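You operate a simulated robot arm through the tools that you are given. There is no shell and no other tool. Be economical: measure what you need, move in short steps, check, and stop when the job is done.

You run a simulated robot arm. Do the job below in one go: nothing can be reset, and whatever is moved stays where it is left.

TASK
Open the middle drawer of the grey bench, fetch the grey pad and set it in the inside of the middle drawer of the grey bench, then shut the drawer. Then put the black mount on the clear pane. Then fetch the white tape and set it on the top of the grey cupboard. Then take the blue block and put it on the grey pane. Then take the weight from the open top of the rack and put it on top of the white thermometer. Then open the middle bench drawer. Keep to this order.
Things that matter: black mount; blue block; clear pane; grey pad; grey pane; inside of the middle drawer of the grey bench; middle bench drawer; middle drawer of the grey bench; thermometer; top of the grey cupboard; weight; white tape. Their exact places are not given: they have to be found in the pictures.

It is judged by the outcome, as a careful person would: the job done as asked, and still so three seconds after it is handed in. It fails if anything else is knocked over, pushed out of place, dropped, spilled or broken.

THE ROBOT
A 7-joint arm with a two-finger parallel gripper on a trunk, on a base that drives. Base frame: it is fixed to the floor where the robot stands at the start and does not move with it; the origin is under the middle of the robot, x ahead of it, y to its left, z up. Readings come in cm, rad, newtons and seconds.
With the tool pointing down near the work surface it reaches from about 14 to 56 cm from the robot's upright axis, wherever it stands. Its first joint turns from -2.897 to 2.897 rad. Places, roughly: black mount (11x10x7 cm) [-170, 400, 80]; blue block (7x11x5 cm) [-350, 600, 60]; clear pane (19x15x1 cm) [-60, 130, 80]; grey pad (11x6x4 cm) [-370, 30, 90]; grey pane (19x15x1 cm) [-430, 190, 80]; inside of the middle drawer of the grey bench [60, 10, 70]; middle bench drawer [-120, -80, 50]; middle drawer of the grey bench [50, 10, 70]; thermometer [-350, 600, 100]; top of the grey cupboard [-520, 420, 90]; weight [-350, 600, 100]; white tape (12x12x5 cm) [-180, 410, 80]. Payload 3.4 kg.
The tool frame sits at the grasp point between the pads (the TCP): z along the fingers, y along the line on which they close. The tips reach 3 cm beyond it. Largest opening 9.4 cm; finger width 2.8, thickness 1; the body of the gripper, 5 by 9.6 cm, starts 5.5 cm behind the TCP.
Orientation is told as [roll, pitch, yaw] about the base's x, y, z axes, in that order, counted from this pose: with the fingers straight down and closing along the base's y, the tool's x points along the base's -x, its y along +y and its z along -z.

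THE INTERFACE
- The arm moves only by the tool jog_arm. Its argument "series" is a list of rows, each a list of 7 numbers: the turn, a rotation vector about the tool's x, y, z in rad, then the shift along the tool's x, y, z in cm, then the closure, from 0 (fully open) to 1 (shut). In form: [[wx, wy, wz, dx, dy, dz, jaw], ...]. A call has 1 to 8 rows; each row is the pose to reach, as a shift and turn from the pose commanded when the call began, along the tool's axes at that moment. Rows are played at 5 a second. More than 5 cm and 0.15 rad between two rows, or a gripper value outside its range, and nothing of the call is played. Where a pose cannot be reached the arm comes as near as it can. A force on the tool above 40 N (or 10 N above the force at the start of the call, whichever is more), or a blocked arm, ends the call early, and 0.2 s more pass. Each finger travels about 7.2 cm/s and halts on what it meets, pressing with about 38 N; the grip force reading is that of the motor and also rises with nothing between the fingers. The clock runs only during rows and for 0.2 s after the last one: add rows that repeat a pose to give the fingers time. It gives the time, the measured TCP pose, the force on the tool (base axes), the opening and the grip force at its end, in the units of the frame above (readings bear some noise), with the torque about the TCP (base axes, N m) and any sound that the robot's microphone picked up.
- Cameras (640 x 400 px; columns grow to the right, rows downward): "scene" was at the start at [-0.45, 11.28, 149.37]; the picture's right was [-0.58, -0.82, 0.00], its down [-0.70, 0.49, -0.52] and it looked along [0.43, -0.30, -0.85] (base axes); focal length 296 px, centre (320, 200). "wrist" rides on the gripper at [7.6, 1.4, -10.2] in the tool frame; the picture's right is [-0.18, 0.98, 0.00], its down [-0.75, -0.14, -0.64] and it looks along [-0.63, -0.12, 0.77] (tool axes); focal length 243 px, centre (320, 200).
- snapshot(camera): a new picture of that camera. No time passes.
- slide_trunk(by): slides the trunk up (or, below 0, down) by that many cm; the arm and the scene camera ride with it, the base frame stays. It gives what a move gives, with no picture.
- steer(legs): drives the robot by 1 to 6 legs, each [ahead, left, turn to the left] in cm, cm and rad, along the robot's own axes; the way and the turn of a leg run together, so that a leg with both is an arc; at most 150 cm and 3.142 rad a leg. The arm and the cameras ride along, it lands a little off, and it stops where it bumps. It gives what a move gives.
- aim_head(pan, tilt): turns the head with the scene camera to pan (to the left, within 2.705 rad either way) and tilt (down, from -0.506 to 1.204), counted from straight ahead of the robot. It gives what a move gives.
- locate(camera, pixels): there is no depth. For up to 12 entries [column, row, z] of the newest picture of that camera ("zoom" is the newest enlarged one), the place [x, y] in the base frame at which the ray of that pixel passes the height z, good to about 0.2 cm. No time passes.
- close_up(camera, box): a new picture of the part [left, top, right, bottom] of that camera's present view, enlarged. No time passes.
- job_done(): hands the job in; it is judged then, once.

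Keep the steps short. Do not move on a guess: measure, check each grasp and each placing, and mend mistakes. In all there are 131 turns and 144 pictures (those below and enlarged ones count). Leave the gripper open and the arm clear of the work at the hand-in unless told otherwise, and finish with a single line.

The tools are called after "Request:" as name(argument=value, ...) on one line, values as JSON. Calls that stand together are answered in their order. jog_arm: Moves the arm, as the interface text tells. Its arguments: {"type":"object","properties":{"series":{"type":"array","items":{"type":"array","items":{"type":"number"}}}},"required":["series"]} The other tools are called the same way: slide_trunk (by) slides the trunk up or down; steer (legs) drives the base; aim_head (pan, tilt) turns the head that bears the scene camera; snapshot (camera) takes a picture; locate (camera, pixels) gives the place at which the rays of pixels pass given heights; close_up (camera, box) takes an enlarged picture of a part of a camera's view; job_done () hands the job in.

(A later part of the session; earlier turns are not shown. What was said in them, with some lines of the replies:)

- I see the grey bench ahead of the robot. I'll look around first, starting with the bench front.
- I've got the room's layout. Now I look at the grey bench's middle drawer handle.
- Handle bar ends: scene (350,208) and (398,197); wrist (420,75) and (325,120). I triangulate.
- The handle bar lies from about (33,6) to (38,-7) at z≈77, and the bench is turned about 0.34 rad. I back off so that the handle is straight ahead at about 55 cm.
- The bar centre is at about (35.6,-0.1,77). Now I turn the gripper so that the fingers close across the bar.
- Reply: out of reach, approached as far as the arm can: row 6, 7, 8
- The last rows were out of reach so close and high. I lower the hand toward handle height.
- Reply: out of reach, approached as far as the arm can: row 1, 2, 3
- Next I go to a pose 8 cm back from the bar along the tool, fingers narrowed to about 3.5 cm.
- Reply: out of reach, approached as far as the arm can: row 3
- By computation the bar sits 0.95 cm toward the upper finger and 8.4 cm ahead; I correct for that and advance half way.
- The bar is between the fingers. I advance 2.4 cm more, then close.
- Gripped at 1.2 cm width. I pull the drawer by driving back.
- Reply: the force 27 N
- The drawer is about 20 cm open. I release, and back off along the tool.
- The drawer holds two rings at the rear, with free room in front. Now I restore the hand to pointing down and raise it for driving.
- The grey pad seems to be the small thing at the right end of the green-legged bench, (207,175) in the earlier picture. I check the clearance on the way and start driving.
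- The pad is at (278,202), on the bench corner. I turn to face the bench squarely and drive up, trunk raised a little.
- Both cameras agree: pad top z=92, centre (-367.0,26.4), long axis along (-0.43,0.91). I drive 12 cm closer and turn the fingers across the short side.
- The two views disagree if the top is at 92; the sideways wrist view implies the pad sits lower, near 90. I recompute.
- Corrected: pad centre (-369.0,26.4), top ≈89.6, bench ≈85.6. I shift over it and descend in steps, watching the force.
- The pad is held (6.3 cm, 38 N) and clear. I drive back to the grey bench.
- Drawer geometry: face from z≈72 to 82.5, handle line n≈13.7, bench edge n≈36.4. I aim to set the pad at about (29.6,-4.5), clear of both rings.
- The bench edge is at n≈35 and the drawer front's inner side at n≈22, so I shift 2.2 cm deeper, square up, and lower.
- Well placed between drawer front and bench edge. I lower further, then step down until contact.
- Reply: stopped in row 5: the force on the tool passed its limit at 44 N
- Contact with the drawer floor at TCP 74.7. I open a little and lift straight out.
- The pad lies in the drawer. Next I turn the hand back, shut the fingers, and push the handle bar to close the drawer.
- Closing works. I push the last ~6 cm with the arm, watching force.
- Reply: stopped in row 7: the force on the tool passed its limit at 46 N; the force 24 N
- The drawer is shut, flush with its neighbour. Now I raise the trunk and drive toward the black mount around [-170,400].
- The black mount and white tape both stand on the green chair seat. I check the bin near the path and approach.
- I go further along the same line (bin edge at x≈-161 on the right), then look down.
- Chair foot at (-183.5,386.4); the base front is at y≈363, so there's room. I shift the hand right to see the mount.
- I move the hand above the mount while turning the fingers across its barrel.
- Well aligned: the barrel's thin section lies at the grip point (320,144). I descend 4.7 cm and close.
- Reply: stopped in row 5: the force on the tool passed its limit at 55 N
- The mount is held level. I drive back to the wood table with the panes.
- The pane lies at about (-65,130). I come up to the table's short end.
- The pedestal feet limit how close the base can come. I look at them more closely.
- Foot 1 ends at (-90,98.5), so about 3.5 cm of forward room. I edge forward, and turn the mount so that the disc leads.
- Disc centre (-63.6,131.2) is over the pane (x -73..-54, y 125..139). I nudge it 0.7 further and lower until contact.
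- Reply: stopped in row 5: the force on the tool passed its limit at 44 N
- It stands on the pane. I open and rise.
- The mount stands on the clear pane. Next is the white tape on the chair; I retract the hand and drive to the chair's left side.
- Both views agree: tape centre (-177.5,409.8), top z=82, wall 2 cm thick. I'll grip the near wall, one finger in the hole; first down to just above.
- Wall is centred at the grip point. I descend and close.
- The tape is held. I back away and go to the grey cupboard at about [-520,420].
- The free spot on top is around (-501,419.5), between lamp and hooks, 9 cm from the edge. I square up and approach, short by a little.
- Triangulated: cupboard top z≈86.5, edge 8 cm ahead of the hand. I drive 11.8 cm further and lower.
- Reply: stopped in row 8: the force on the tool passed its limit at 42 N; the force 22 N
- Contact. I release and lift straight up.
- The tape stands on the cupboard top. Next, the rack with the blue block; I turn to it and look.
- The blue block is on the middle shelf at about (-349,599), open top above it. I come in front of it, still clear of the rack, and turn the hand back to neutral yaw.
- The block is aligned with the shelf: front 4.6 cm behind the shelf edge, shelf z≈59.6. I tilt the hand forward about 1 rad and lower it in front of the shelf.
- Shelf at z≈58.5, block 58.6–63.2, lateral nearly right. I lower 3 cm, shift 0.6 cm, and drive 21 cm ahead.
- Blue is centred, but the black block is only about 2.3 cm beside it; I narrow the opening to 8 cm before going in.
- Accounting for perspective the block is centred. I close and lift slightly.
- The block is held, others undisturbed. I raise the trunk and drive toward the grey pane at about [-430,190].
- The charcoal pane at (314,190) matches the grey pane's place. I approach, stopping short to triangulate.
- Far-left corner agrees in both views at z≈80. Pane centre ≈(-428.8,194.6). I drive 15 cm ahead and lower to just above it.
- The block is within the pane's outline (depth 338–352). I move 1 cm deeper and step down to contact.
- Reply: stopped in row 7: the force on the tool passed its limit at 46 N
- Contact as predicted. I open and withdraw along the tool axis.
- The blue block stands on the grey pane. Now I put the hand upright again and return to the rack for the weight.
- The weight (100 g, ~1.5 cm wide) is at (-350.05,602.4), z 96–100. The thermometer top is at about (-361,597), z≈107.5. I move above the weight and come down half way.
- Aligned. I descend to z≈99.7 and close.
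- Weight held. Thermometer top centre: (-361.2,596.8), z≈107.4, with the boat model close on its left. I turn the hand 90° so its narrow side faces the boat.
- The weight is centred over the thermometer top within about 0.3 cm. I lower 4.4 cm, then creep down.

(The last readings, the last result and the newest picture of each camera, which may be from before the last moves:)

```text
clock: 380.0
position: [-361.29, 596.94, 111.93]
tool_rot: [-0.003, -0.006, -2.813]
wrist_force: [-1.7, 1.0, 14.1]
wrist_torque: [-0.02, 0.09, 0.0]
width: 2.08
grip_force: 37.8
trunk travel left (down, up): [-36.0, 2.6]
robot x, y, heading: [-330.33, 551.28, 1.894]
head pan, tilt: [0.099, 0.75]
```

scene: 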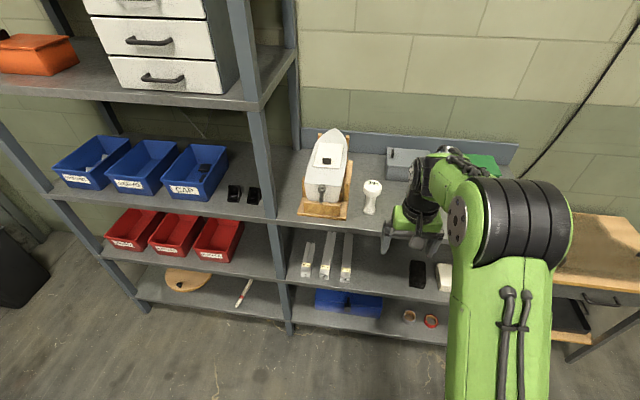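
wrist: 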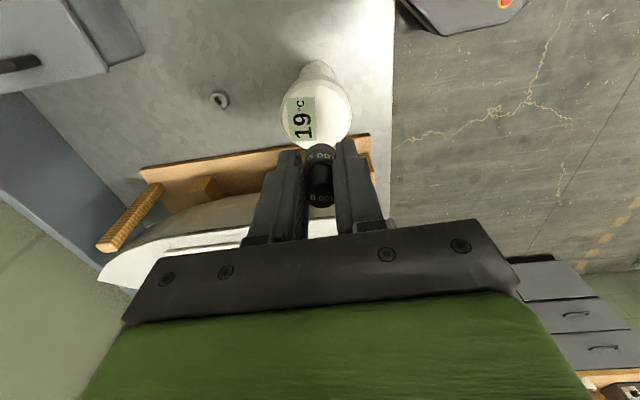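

Contact (14 N). I ease the pressure, open a little, and rise straight up.

Request:
jog_arm(series=[[0, 0, 0, 0, 0, -0.2, 1], [0, 0, 0, 0, 0, -0.2, 0.75], [0, 0, 0, 0, 0, -0.2, 0.6], [0, 0, 0, 0, 0, -0.2, 0.55], [0, 0, 0, 0, 0, -2, 0.55], [0, 0, 0, 0, 0, -5, 0.55], [0, 0, 0, 0, 0, -7, 0.55]])

Request:
snapshot(camera="wrist")

```text
clock: 381.6
position: [-360.95, 596.86, 118.78]
tool_rot: [0.0, -0.005, -2.812]
wrist_force: [-0.3, 0.1, 0.3]
wrist_torque: [0.03, -0.01, -0.02]
width: 4.23
grip_force: 0.0
trunk travel left (down, up): [-36.0, 2.6]
robot x, y, heading: [-330.36, 551.14, 1.9]
head pan, tilt: [0.099, 0.75]
```

```text
11 pictures are left
```

wrist: 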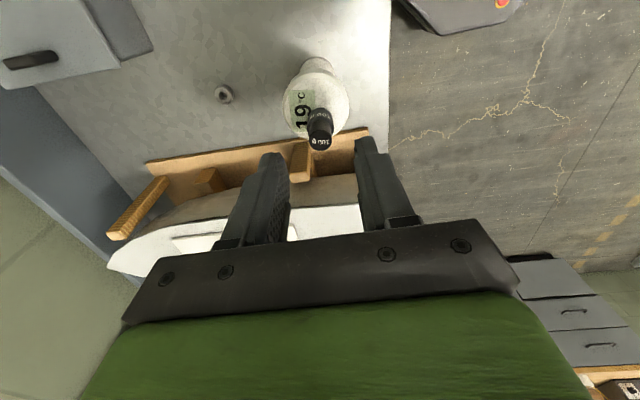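

The weight stands on the thermometer. Last job: the middle drawer of the blue unit. I back off and drive across the room.

Request:
steer(legs=[[-40, 0, 0], [0, 0, 3.11], [112.4, -19.9, 0], [112.4, -19.9, 0], [112.4, -19.9, 0], [112.4, -19.9, 0]])

Request:
slide_trunk(by=-34)

```text
clock: 413.4
position: [-195.64, 18.14, 118.69]
tool_rot: [-0.002, -0.006, 0.374]
wrist_force: [0.3, -0.4, 0.0]
wrist_torque: [-0.01, 0.01, -0.02]
width: 4.23
grip_force: 0.1
trunk travel left (down, up): [-36.0, 2.6]
robot x, y, heading: [-228.46, 61.97, -1.194]
head pan, tilt: [0.099, 0.75]
```

```text
clock: 416.7
position: [-195.61, 18.22, 84.68]
tool_rot: [0.002, -0.005, 0.375]
wrist_force: [-0.1, -1.2, 0.0]
wrist_torque: [0.01, 0.01, 0.01]
width: 4.23
grip_force: 0.1
trunk travel left (down, up): [-2.0, 36.6]
robot x, y, heading: [-228.42, 62.3, -1.197]
head pan, tilt: [0.099, 0.75]
```

Request:
steer(legs=[[30, 70, -0.07], [16, 0, 0]])

Request:
aim_head(pan=-0.1, tilt=0.75)

Request:
snapshot(camera="scene")

```text
clock: 421.9
position: [-119.4, -5.61, 84.71]
tool_rot: [-0.001, -0.005, 0.296]
wrist_force: [-0.5, 0.5, -0.2]
wrist_torque: [0.01, -0.02, -0.05]
width: 4.22
grip_force: 0.1
trunk travel left (down, up): [-2.0, 36.6]
robot x, y, heading: [-148.36, 40.73, -1.271]
head pan, tilt: [0.099, 0.75]
```

```text
clock: 422.6
position: [-119.27, -5.71, 84.53]
tool_rot: [-0.001, -0.007, 0.297]
wrist_force: [0.2, 0.6, -0.2]
wrist_torque: [-0.01, 0.0, 0.01]
width: 4.21
grip_force: 0.0
trunk travel left (down, up): [-2.0, 36.6]
robot x, y, heading: [-148.58, 40.56, -1.273]
head pan, tilt: [-0.099, 0.75]
```

```text
10 pictures are left
```

scene: 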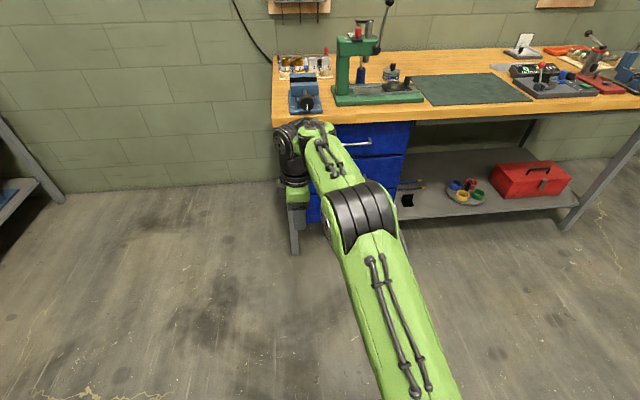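

The arm hides the drawers. I bring the hand to the centre line, tilt it forward with the fingers closing vertically, and lower it.

Request:
jog_arm(series=[[0.13, 0, 0, 2, 0, 2, 0.55], [0.26, 0, 0, 4, 0, 4, 0.55], [0.39, 0, 0, 6, 0, 6, 0.55], [0.52, 0, 0, 8, 0, 8, 0.55], [0.65, 0, 0, 10, 0, 10, 0.55], [0.78, 0, 0, 12, 0, 12, 0.55], [0.92, 0, 0, 13, 0, 14, 0.55], [1.06, 0, 0, 14, 0, 16, 0.55]])

Request:
jog_arm(series=[[0, 0, 0, 0, 3, 1.7, 0.55], [0, 0, 0, 0, 6, 3.4, 0.55], [0, 0, 0, 0, 9, 5.1, 0.55], [0, 0, 0, 0, 9, 5.1, 0.55]])

Request:
steer(legs=[[0, 20, 0]])

Request:
snapshot(camera="scene")

```text
clock: 424.4
position: [-132.82, -9.65, 68.63]
tool_rot: [-1.06, -0.003, 0.298]
wrist_force: [-0.9, 0.4, 0.2]
wrist_torque: [-0.01, 0.03, 0.02]
width: 4.22
grip_force: 0.0
trunk travel left (down, up): [-2.0, 36.6]
robot x, y, heading: [-148.58, 40.98, -1.277]
head pan, tilt: [-0.099, 0.75]
```

```text
clock: 425.4
position: [-132.38, -9.65, 58.03]
tool_rot: [-1.059, -0.005, 0.297]
wrist_force: [-0.5, 0.2, 0.0]
wrist_torque: [-0.01, -0.02, -0.03]
width: 4.21
grip_force: 0.1
trunk travel left (down, up): [-2.0, 36.6]
robot x, y, heading: [-148.43, 40.62, -1.273]
head pan, tilt: [-0.099, 0.75]
```

```text
clock: 427.0
position: [-112.33, -3.44, 58.03]
tool_rot: [-1.06, -0.004, 0.306]
wrist_force: [0.0, 0.4, 0.6]
wrist_torque: [-0.02, -0.01, 0.01]
width: 4.23
grip_force: 0.1
trunk travel left (down, up): [-2.0, 36.6]
robot x, y, heading: [-128.75, 46.84, -1.26]
head pan, tilt: [-0.099, 0.75]
```

```text
9 pictures are left
```

scene: 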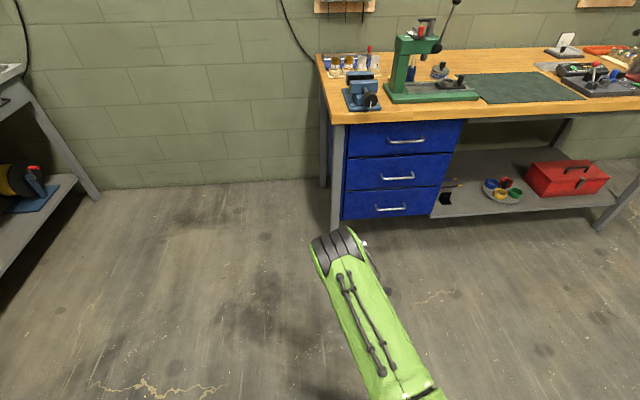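

Request:
close_up(camera="scene", box=[330, 110, 470, 230])

Request:
locate(camera="scene", pixels=[[381, 180, 54], [381, 180, 48], [413, 178, 54], [413, 178, 48], [346, 124, 78], [390, 143, 65], [424, 140, 65]])

Request:
snapshot(camera="wrist")

```text
3.33 times, centred on (400, 170) of scene
```

zoom: 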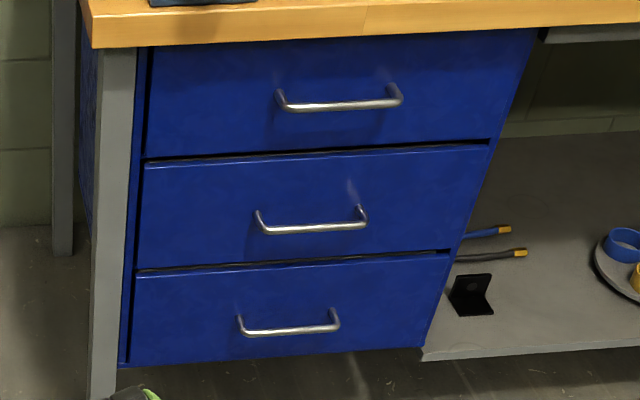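

```text
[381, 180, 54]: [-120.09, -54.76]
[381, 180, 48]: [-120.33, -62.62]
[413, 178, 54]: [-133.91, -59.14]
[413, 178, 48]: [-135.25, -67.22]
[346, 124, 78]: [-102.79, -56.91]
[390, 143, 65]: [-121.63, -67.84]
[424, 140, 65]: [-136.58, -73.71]
```

```text
7 pictures are left
```

wrist: 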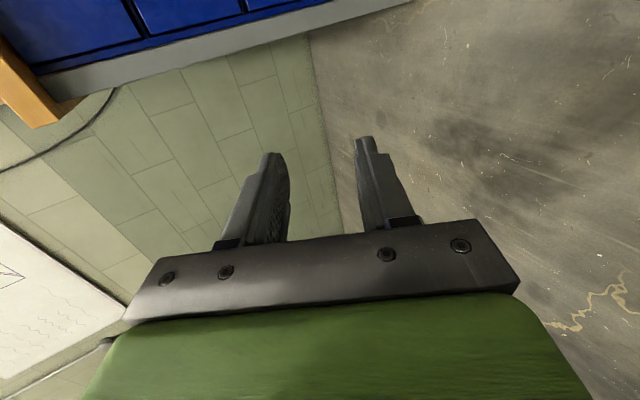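

Request:
locate(camera="scene", pixels=[[382.7, 179.4, 56], [382.7, 179.4, 46], [412.7, 177.9, 56], [412.7, 177.9, 46]])

Request:
steer(legs=[[0, -30.5, 0]])

Request:
close_up(camera="scene", box=[240, 110, 380, 230])

```text
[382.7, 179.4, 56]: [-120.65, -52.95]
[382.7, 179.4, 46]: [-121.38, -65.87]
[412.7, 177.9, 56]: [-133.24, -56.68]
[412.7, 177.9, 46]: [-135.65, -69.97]
```

```text
clock: 429.1
position: [-141.53, -12.63, 58.08]
tool_rot: [-1.058, -0.006, 0.301]
wrist_force: [0.0, 0.0, 0.1]
wrist_torque: [0.01, 0.02, 0.02]
width: 4.23
grip_force: 0.1
trunk travel left (down, up): [-2.0, 36.6]
robot x, y, heading: [-157.61, 37.81, -1.271]
head pan, tilt: [-0.099, 0.75]
```

```text
3.33 times, centred on (310, 170) of scene
```

zoom: 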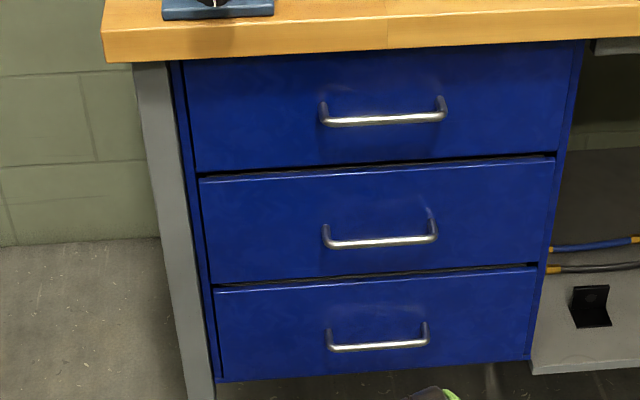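

Request:
locate(camera="zoom", pixels=[[331, 243, 56], [331, 243, 46], [432, 238, 56], [432, 238, 46], [329, 229, 50], [432, 222, 50]])

```text
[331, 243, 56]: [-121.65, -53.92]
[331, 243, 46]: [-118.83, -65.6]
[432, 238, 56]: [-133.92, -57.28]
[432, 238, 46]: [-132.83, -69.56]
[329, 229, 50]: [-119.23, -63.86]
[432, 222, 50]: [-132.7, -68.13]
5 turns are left
```

Few turns remain, so I batch. Handle bar: centre (-127.3,-58.2), z≈53.6, hand aligned laterally. I lower 4 cm, narrow the fingers, drive 38 cm ahead and look.

Request:
jog_arm(series=[[0, 0, 0, 0, 1.75, 1, 0.63], [0, 0, 0, 0, 3.48, 1.96, 0.63], [0, 0, 0, 0, 3.48, 1.96, 0.63]])

Request:
steer(legs=[[38, 0, 0]])

Request:
aim_head(pan=0.0, tilt=1.0)

Request:
snapshot(camera="wrist")

Request:
snapshot(camera="scene")

Request:
locate(camera="wrist", pixels=[[320, 100, 53.6], [320, 120, 53.6], [320, 80, 53.6], [340, 100, 53.6], [300, 100, 53.6]])

```text
clock: 429.9
position: [-141.52, -12.56, 54.02]
tool_rot: [-1.06, -0.005, 0.301]
wrist_force: [-0.2, -0.9, 0.8]
wrist_torque: [0.02, -0.01, 0.01]
width: 3.48
grip_force: 0.1
trunk travel left (down, up): [-2.0, 36.6]
robot x, y, heading: [-157.52, 37.49, -1.272]
head pan, tilt: [-0.099, 0.75]
```

```text
clock: 432.3
position: [-130.56, -48.9, 54.13]
tool_rot: [-1.06, -0.005, 0.298]
wrist_force: [0.3, 0.6, 0.3]
wrist_torque: [-0.01, -0.02, 0.0]
width: 3.49
grip_force: 0.1
trunk travel left (down, up): [-2.0, 36.6]
robot x, y, heading: [-146.54, 1.28, -1.272]
head pan, tilt: [-0.099, 0.75]
```

```text
clock: 433.0
position: [-130.65, -48.9, 54.16]
tool_rot: [-1.061, -0.007, 0.299]
wrist_force: [0.1, -0.1, 0.9]
wrist_torque: [0.0, -0.01, 0.01]
width: 3.49
grip_force: 0.1
trunk travel left (down, up): [-2.0, 36.6]
robot x, y, heading: [-146.7, 1.55, -1.272]
head pan, tilt: [0.0, 1.0]
```

```text
5 pictures are left
```

wrist: 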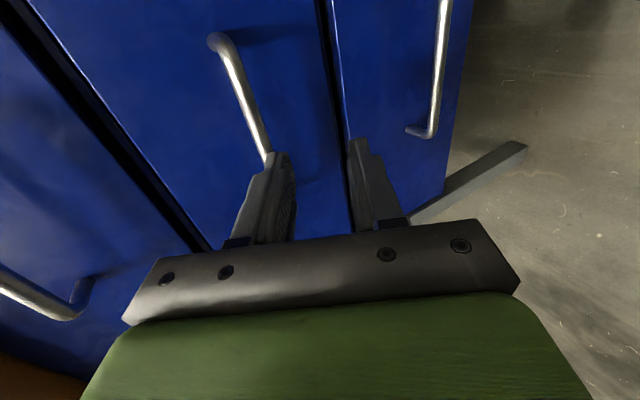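

```text
4 pictures are left
```

scene: 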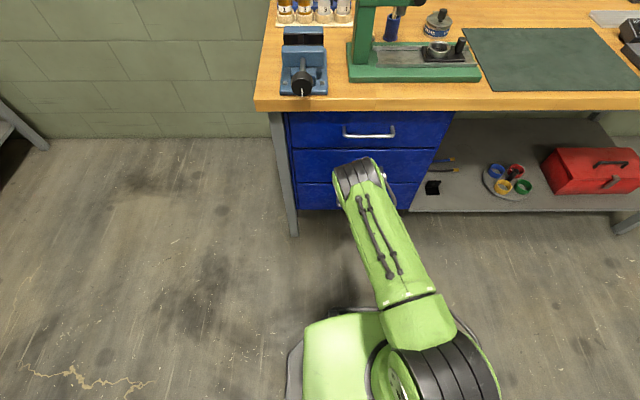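

```text
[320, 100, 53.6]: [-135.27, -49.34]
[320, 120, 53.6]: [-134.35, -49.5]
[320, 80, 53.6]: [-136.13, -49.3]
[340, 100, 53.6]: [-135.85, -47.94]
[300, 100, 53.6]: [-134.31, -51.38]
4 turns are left
```

The wrist view suggests the bar is slightly higher than estimated, so I raise 0.7 cm, drive 8.7 cm in, close on the bar, and pull by driving back.

Request:
jog_arm(series=[[0, 0, 0, 0, -0.61, -0.34, 0.63], [0, 0, 0, 0, -0.61, -0.34, 0.63]])

Request:
steer(legs=[[8.7, 0, 0]])

Request:
jog_arm(series=[[0, 0, 0, 0, 0, 0, 0.8], [0, 0, 0, 0, 0, 0, 1], [0, 0, 0, 0, 0, 0, 1], [0, 0, 0, 0, 0, 0, 1]])

Request:
steer(legs=[[-17, 0, 0]])

Request:
snapshot(camera="wrist")

Request:
close_up(camera="scene", box=[240, 80, 480, 230])

```text
clock: 433.6
position: [-130.51, -48.87, 54.73]
tool_rot: [-1.058, -0.005, 0.301]
wrist_force: [-0.4, 0.0, -1.0]
wrist_torque: [0.03, 0.02, 0.01]
width: 3.47
grip_force: 0.1
trunk travel left (down, up): [-2.0, 36.6]
robot x, y, heading: [-146.65, 1.25, -1.273]
head pan, tilt: [0.0, 1.0]
```

```text
clock: 434.6
position: [-129.26, -53.39, 54.64]
tool_rot: [-1.052, -0.005, 0.299]
wrist_force: [-3.1, 8.5, 8.5]
wrist_torque: [-0.26, -0.26, 0.11]
width: 3.61
grip_force: 1.1
trunk travel left (down, up): [-2.0, 36.6]
robot x, y, heading: [-145.37, -3.33, -1.272]
head pan, tilt: [0.0, 1.0]
stopped in leg 1: the force on the tool passed its limit at 141 N (the readings are from after the stop); the commanded pose is now the measured one
```

```text
clock: 435.6
position: [-129.17, -53.24, 54.55]
tool_rot: [-1.049, -0.006, 0.298]
wrist_force: [0.1, -0.8, 0.0]
wrist_torque: [0.06, 0.01, -0.02]
width: 0.03
grip_force: 33.4
trunk travel left (down, up): [-2.0, 36.6]
robot x, y, heading: [-145.25, -3.46, -1.273]
head pan, tilt: [0.0, 1.0]
```

```text
clock: 437.1
position: [-134.15, -37.0, 54.53]
tool_rot: [-1.051, -0.005, 0.298]
wrist_force: [0.2, 0.8, -0.2]
wrist_torque: [-0.01, 0.02, -0.02]
width: 0.01
grip_force: 32.9
trunk travel left (down, up): [-2.0, 36.6]
robot x, y, heading: [-150.23, 13.26, -1.273]
head pan, tilt: [0.0, 1.0]
```

```text
3 pictures are left
```

wrist: 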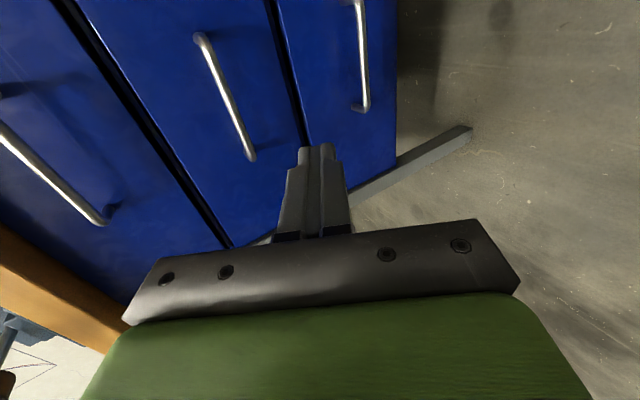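

```text
2.67 times, centred on (360, 155) of scene
3 turns are left
```

zoom: 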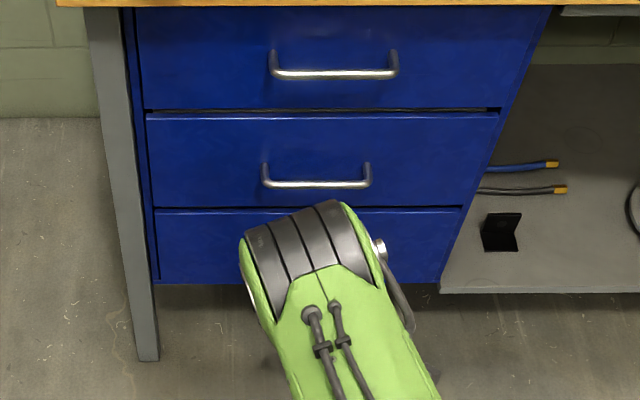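

The upper finger tip hit the bar because I came in horizontally. Now I approach along the tool axis: retract and raise, drive 18.9 cm, advance 6.5 cm along the fingers, close, pull, release and withdraw.

Request:
jog_arm(series=[[0, 0, 0, 0, -0.4, -2.2, 0.63], [0, 0, 0, 0, -0.8, -4.3, 0.63], [0, 0, 0, 0, -1.2, -6.45, 0.63], [0, 0, 0, 0, -1.2, -6.45, 0.63]])

Request:
steer(legs=[[18.86, 0, 0]])

Request:
jog_arm(series=[[0, 0, 0, 0, 0, 2, 0.63], [0, 0, 0, 0, 0, 4, 0.63], [0, 0, 0, 0, 0, 5.5, 0.63], [0, 0, 0, 0, 0, 6.5, 0.63], [0, 0, 0, 0, 0, 6.5, 0.8], [0, 0, 0, 0, 0, 6.5, 1], [0, 0, 0, 0, 0, 6.5, 1], [0, 0, 0, 0, 0, 6.5, 1]])

Request:
steer(legs=[[-18, 0, 0]])

Request:
jog_arm(series=[[0, 0, 0, 0, 0, 0, 0.7], [0, 0, 0, 0, 0, 0, 0.6], [0, 0, 0, 0, 0, 0, 0.6], [0, 0, 0, 0, 0, -3, 0.6], [0, 0, 0, 0, 0, -7, 0.6], [0, 0, 0, 0, 0, -7, 0.6]])

Request:
close_up(camera="scene", box=[240, 60, 480, 230])

Request:
snapshot(camera="wrist")

```text
clock: 438.1
position: [-135.84, -32.1, 58.89]
tool_rot: [-1.05, -0.005, 0.302]
wrist_force: [0.1, 0.0, 0.5]
wrist_torque: [0.05, 0.0, -0.04]
width: 3.47
grip_force: 0.1
trunk travel left (down, up): [-2.0, 36.6]
robot x, y, heading: [-150.13, 13.04, -1.271]
head pan, tilt: [0.0, 1.0]
```

```text
clock: 439.6
position: [-130.46, -50.48, 58.61]
tool_rot: [-1.049, -0.004, 0.293]
wrist_force: [0.0, -0.2, -0.2]
wrist_torque: [-0.01, 0.0, 0.0]
width: 3.49
grip_force: 0.0
trunk travel left (down, up): [-2.0, 36.6]
robot x, y, heading: [-144.94, -5.47, -1.279]
head pan, tilt: [0.0, 1.0]
```

```text
clock: 441.4
position: [-128.99, -55.72, 55.46]
tool_rot: [-1.046, -0.005, 0.291]
wrist_force: [-0.9, 7.3, -14.2]
wrist_torque: [0.01, 0.95, 0.77]
width: 1.19
grip_force: 45.5
trunk travel left (down, up): [-2.0, 36.6]
robot x, y, heading: [-145.02, -5.35, -1.283]
head pan, tilt: [0.0, 1.0]
```

```text
clock: 442.9
position: [-134.27, -38.87, 55.52]
tool_rot: [-1.043, -0.002, 0.289]
wrist_force: [-12.4, -3.3, -22.7]
wrist_torque: [0.05, 1.08, 0.4]
width: 1.18
grip_force: 44.8
trunk travel left (down, up): [-2.0, 36.6]
robot x, y, heading: [-149.6, 11.72, -1.284]
head pan, tilt: [0.0, 1.0]
```

```text
clock: 444.4
position: [-135.91, -32.81, 59.23]
tool_rot: [-1.049, -0.005, 0.29]
wrist_force: [0.1, 0.4, 0.3]
wrist_torque: [0.01, 0.01, -0.02]
width: 3.78
grip_force: 0.1
trunk travel left (down, up): [-2.0, 36.6]
robot x, y, heading: [-149.47, 11.7, -1.287]
head pan, tilt: [0.0, 1.0]
```

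```text
2.35 times, centred on (360, 145) of scene
```

zoom: 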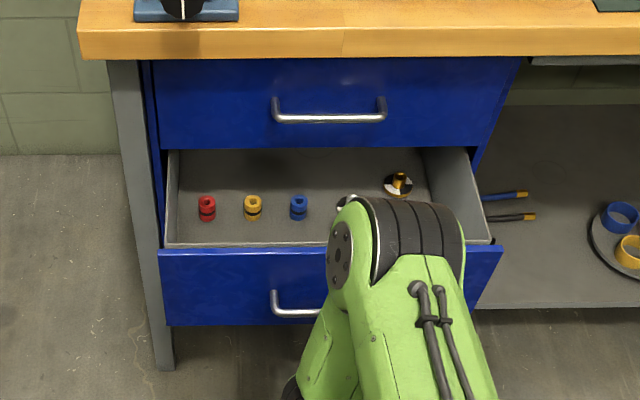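

```text
0 pictures are left
2 turns are left
```

wrist: 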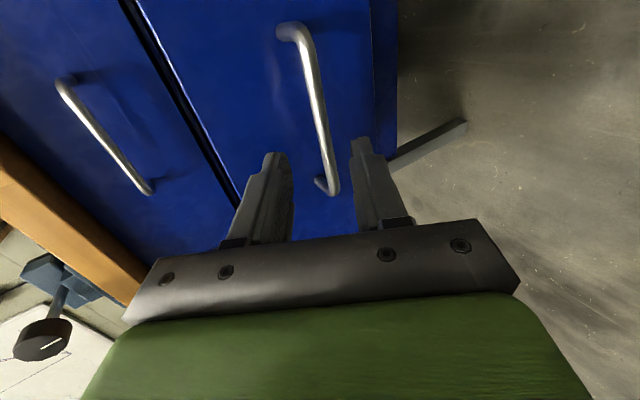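

The middle drawer is open about 17 cm and the handle is released. I back the robot off with the gripper open.

Request:
steer(legs=[[-20, 0, 0]])

Request:
jog_arm(series=[[0, 0, 0, 0, 0, 0, 0.3], [0, 0, 0, 0, 0, 0, 0], [0, 0, 0, 0, 0, 0, 0]])

Request:
job_done()

```text
clock: 445.9
position: [-141.42, -13.53, 59.1]
tool_rot: [-1.047, -0.001, 0.294]
wrist_force: [1.6, -0.4, 0.4]
wrist_torque: [0.0, -0.01, -0.02]
width: 3.75
grip_force: 0.1
trunk travel left (down, up): [-2.0, 36.6]
robot x, y, heading: [-155.95, 30.87, -1.27]
head pan, tilt: [0.0, 1.0]
```

```text
clock: 446.8
position: [-141.52, -13.58, 59.01]
tool_rot: [-1.047, -0.003, 0.294]
wrist_force: [0.0, 0.5, 0.5]
wrist_torque: [0.02, 0.04, 0.0]
width: 9.4
grip_force: 0.1
trunk travel left (down, up): [-2.0, 36.6]
robot x, y, heading: [-155.65, 31.16, -1.277]
head pan, tilt: [0.0, 1.0]
```

```text
The job is handed in.
```

All six steps were done in the order asked and the job is handed in: pad shut in the grey bench's middle drawer, mount on the clear pane, tape on the cupboard, blue block on the grey pane, weight on the thermometer, and the middle bench drawer left open about 17 cm, after a first try in which a fingertip struck its handle at 141 N.
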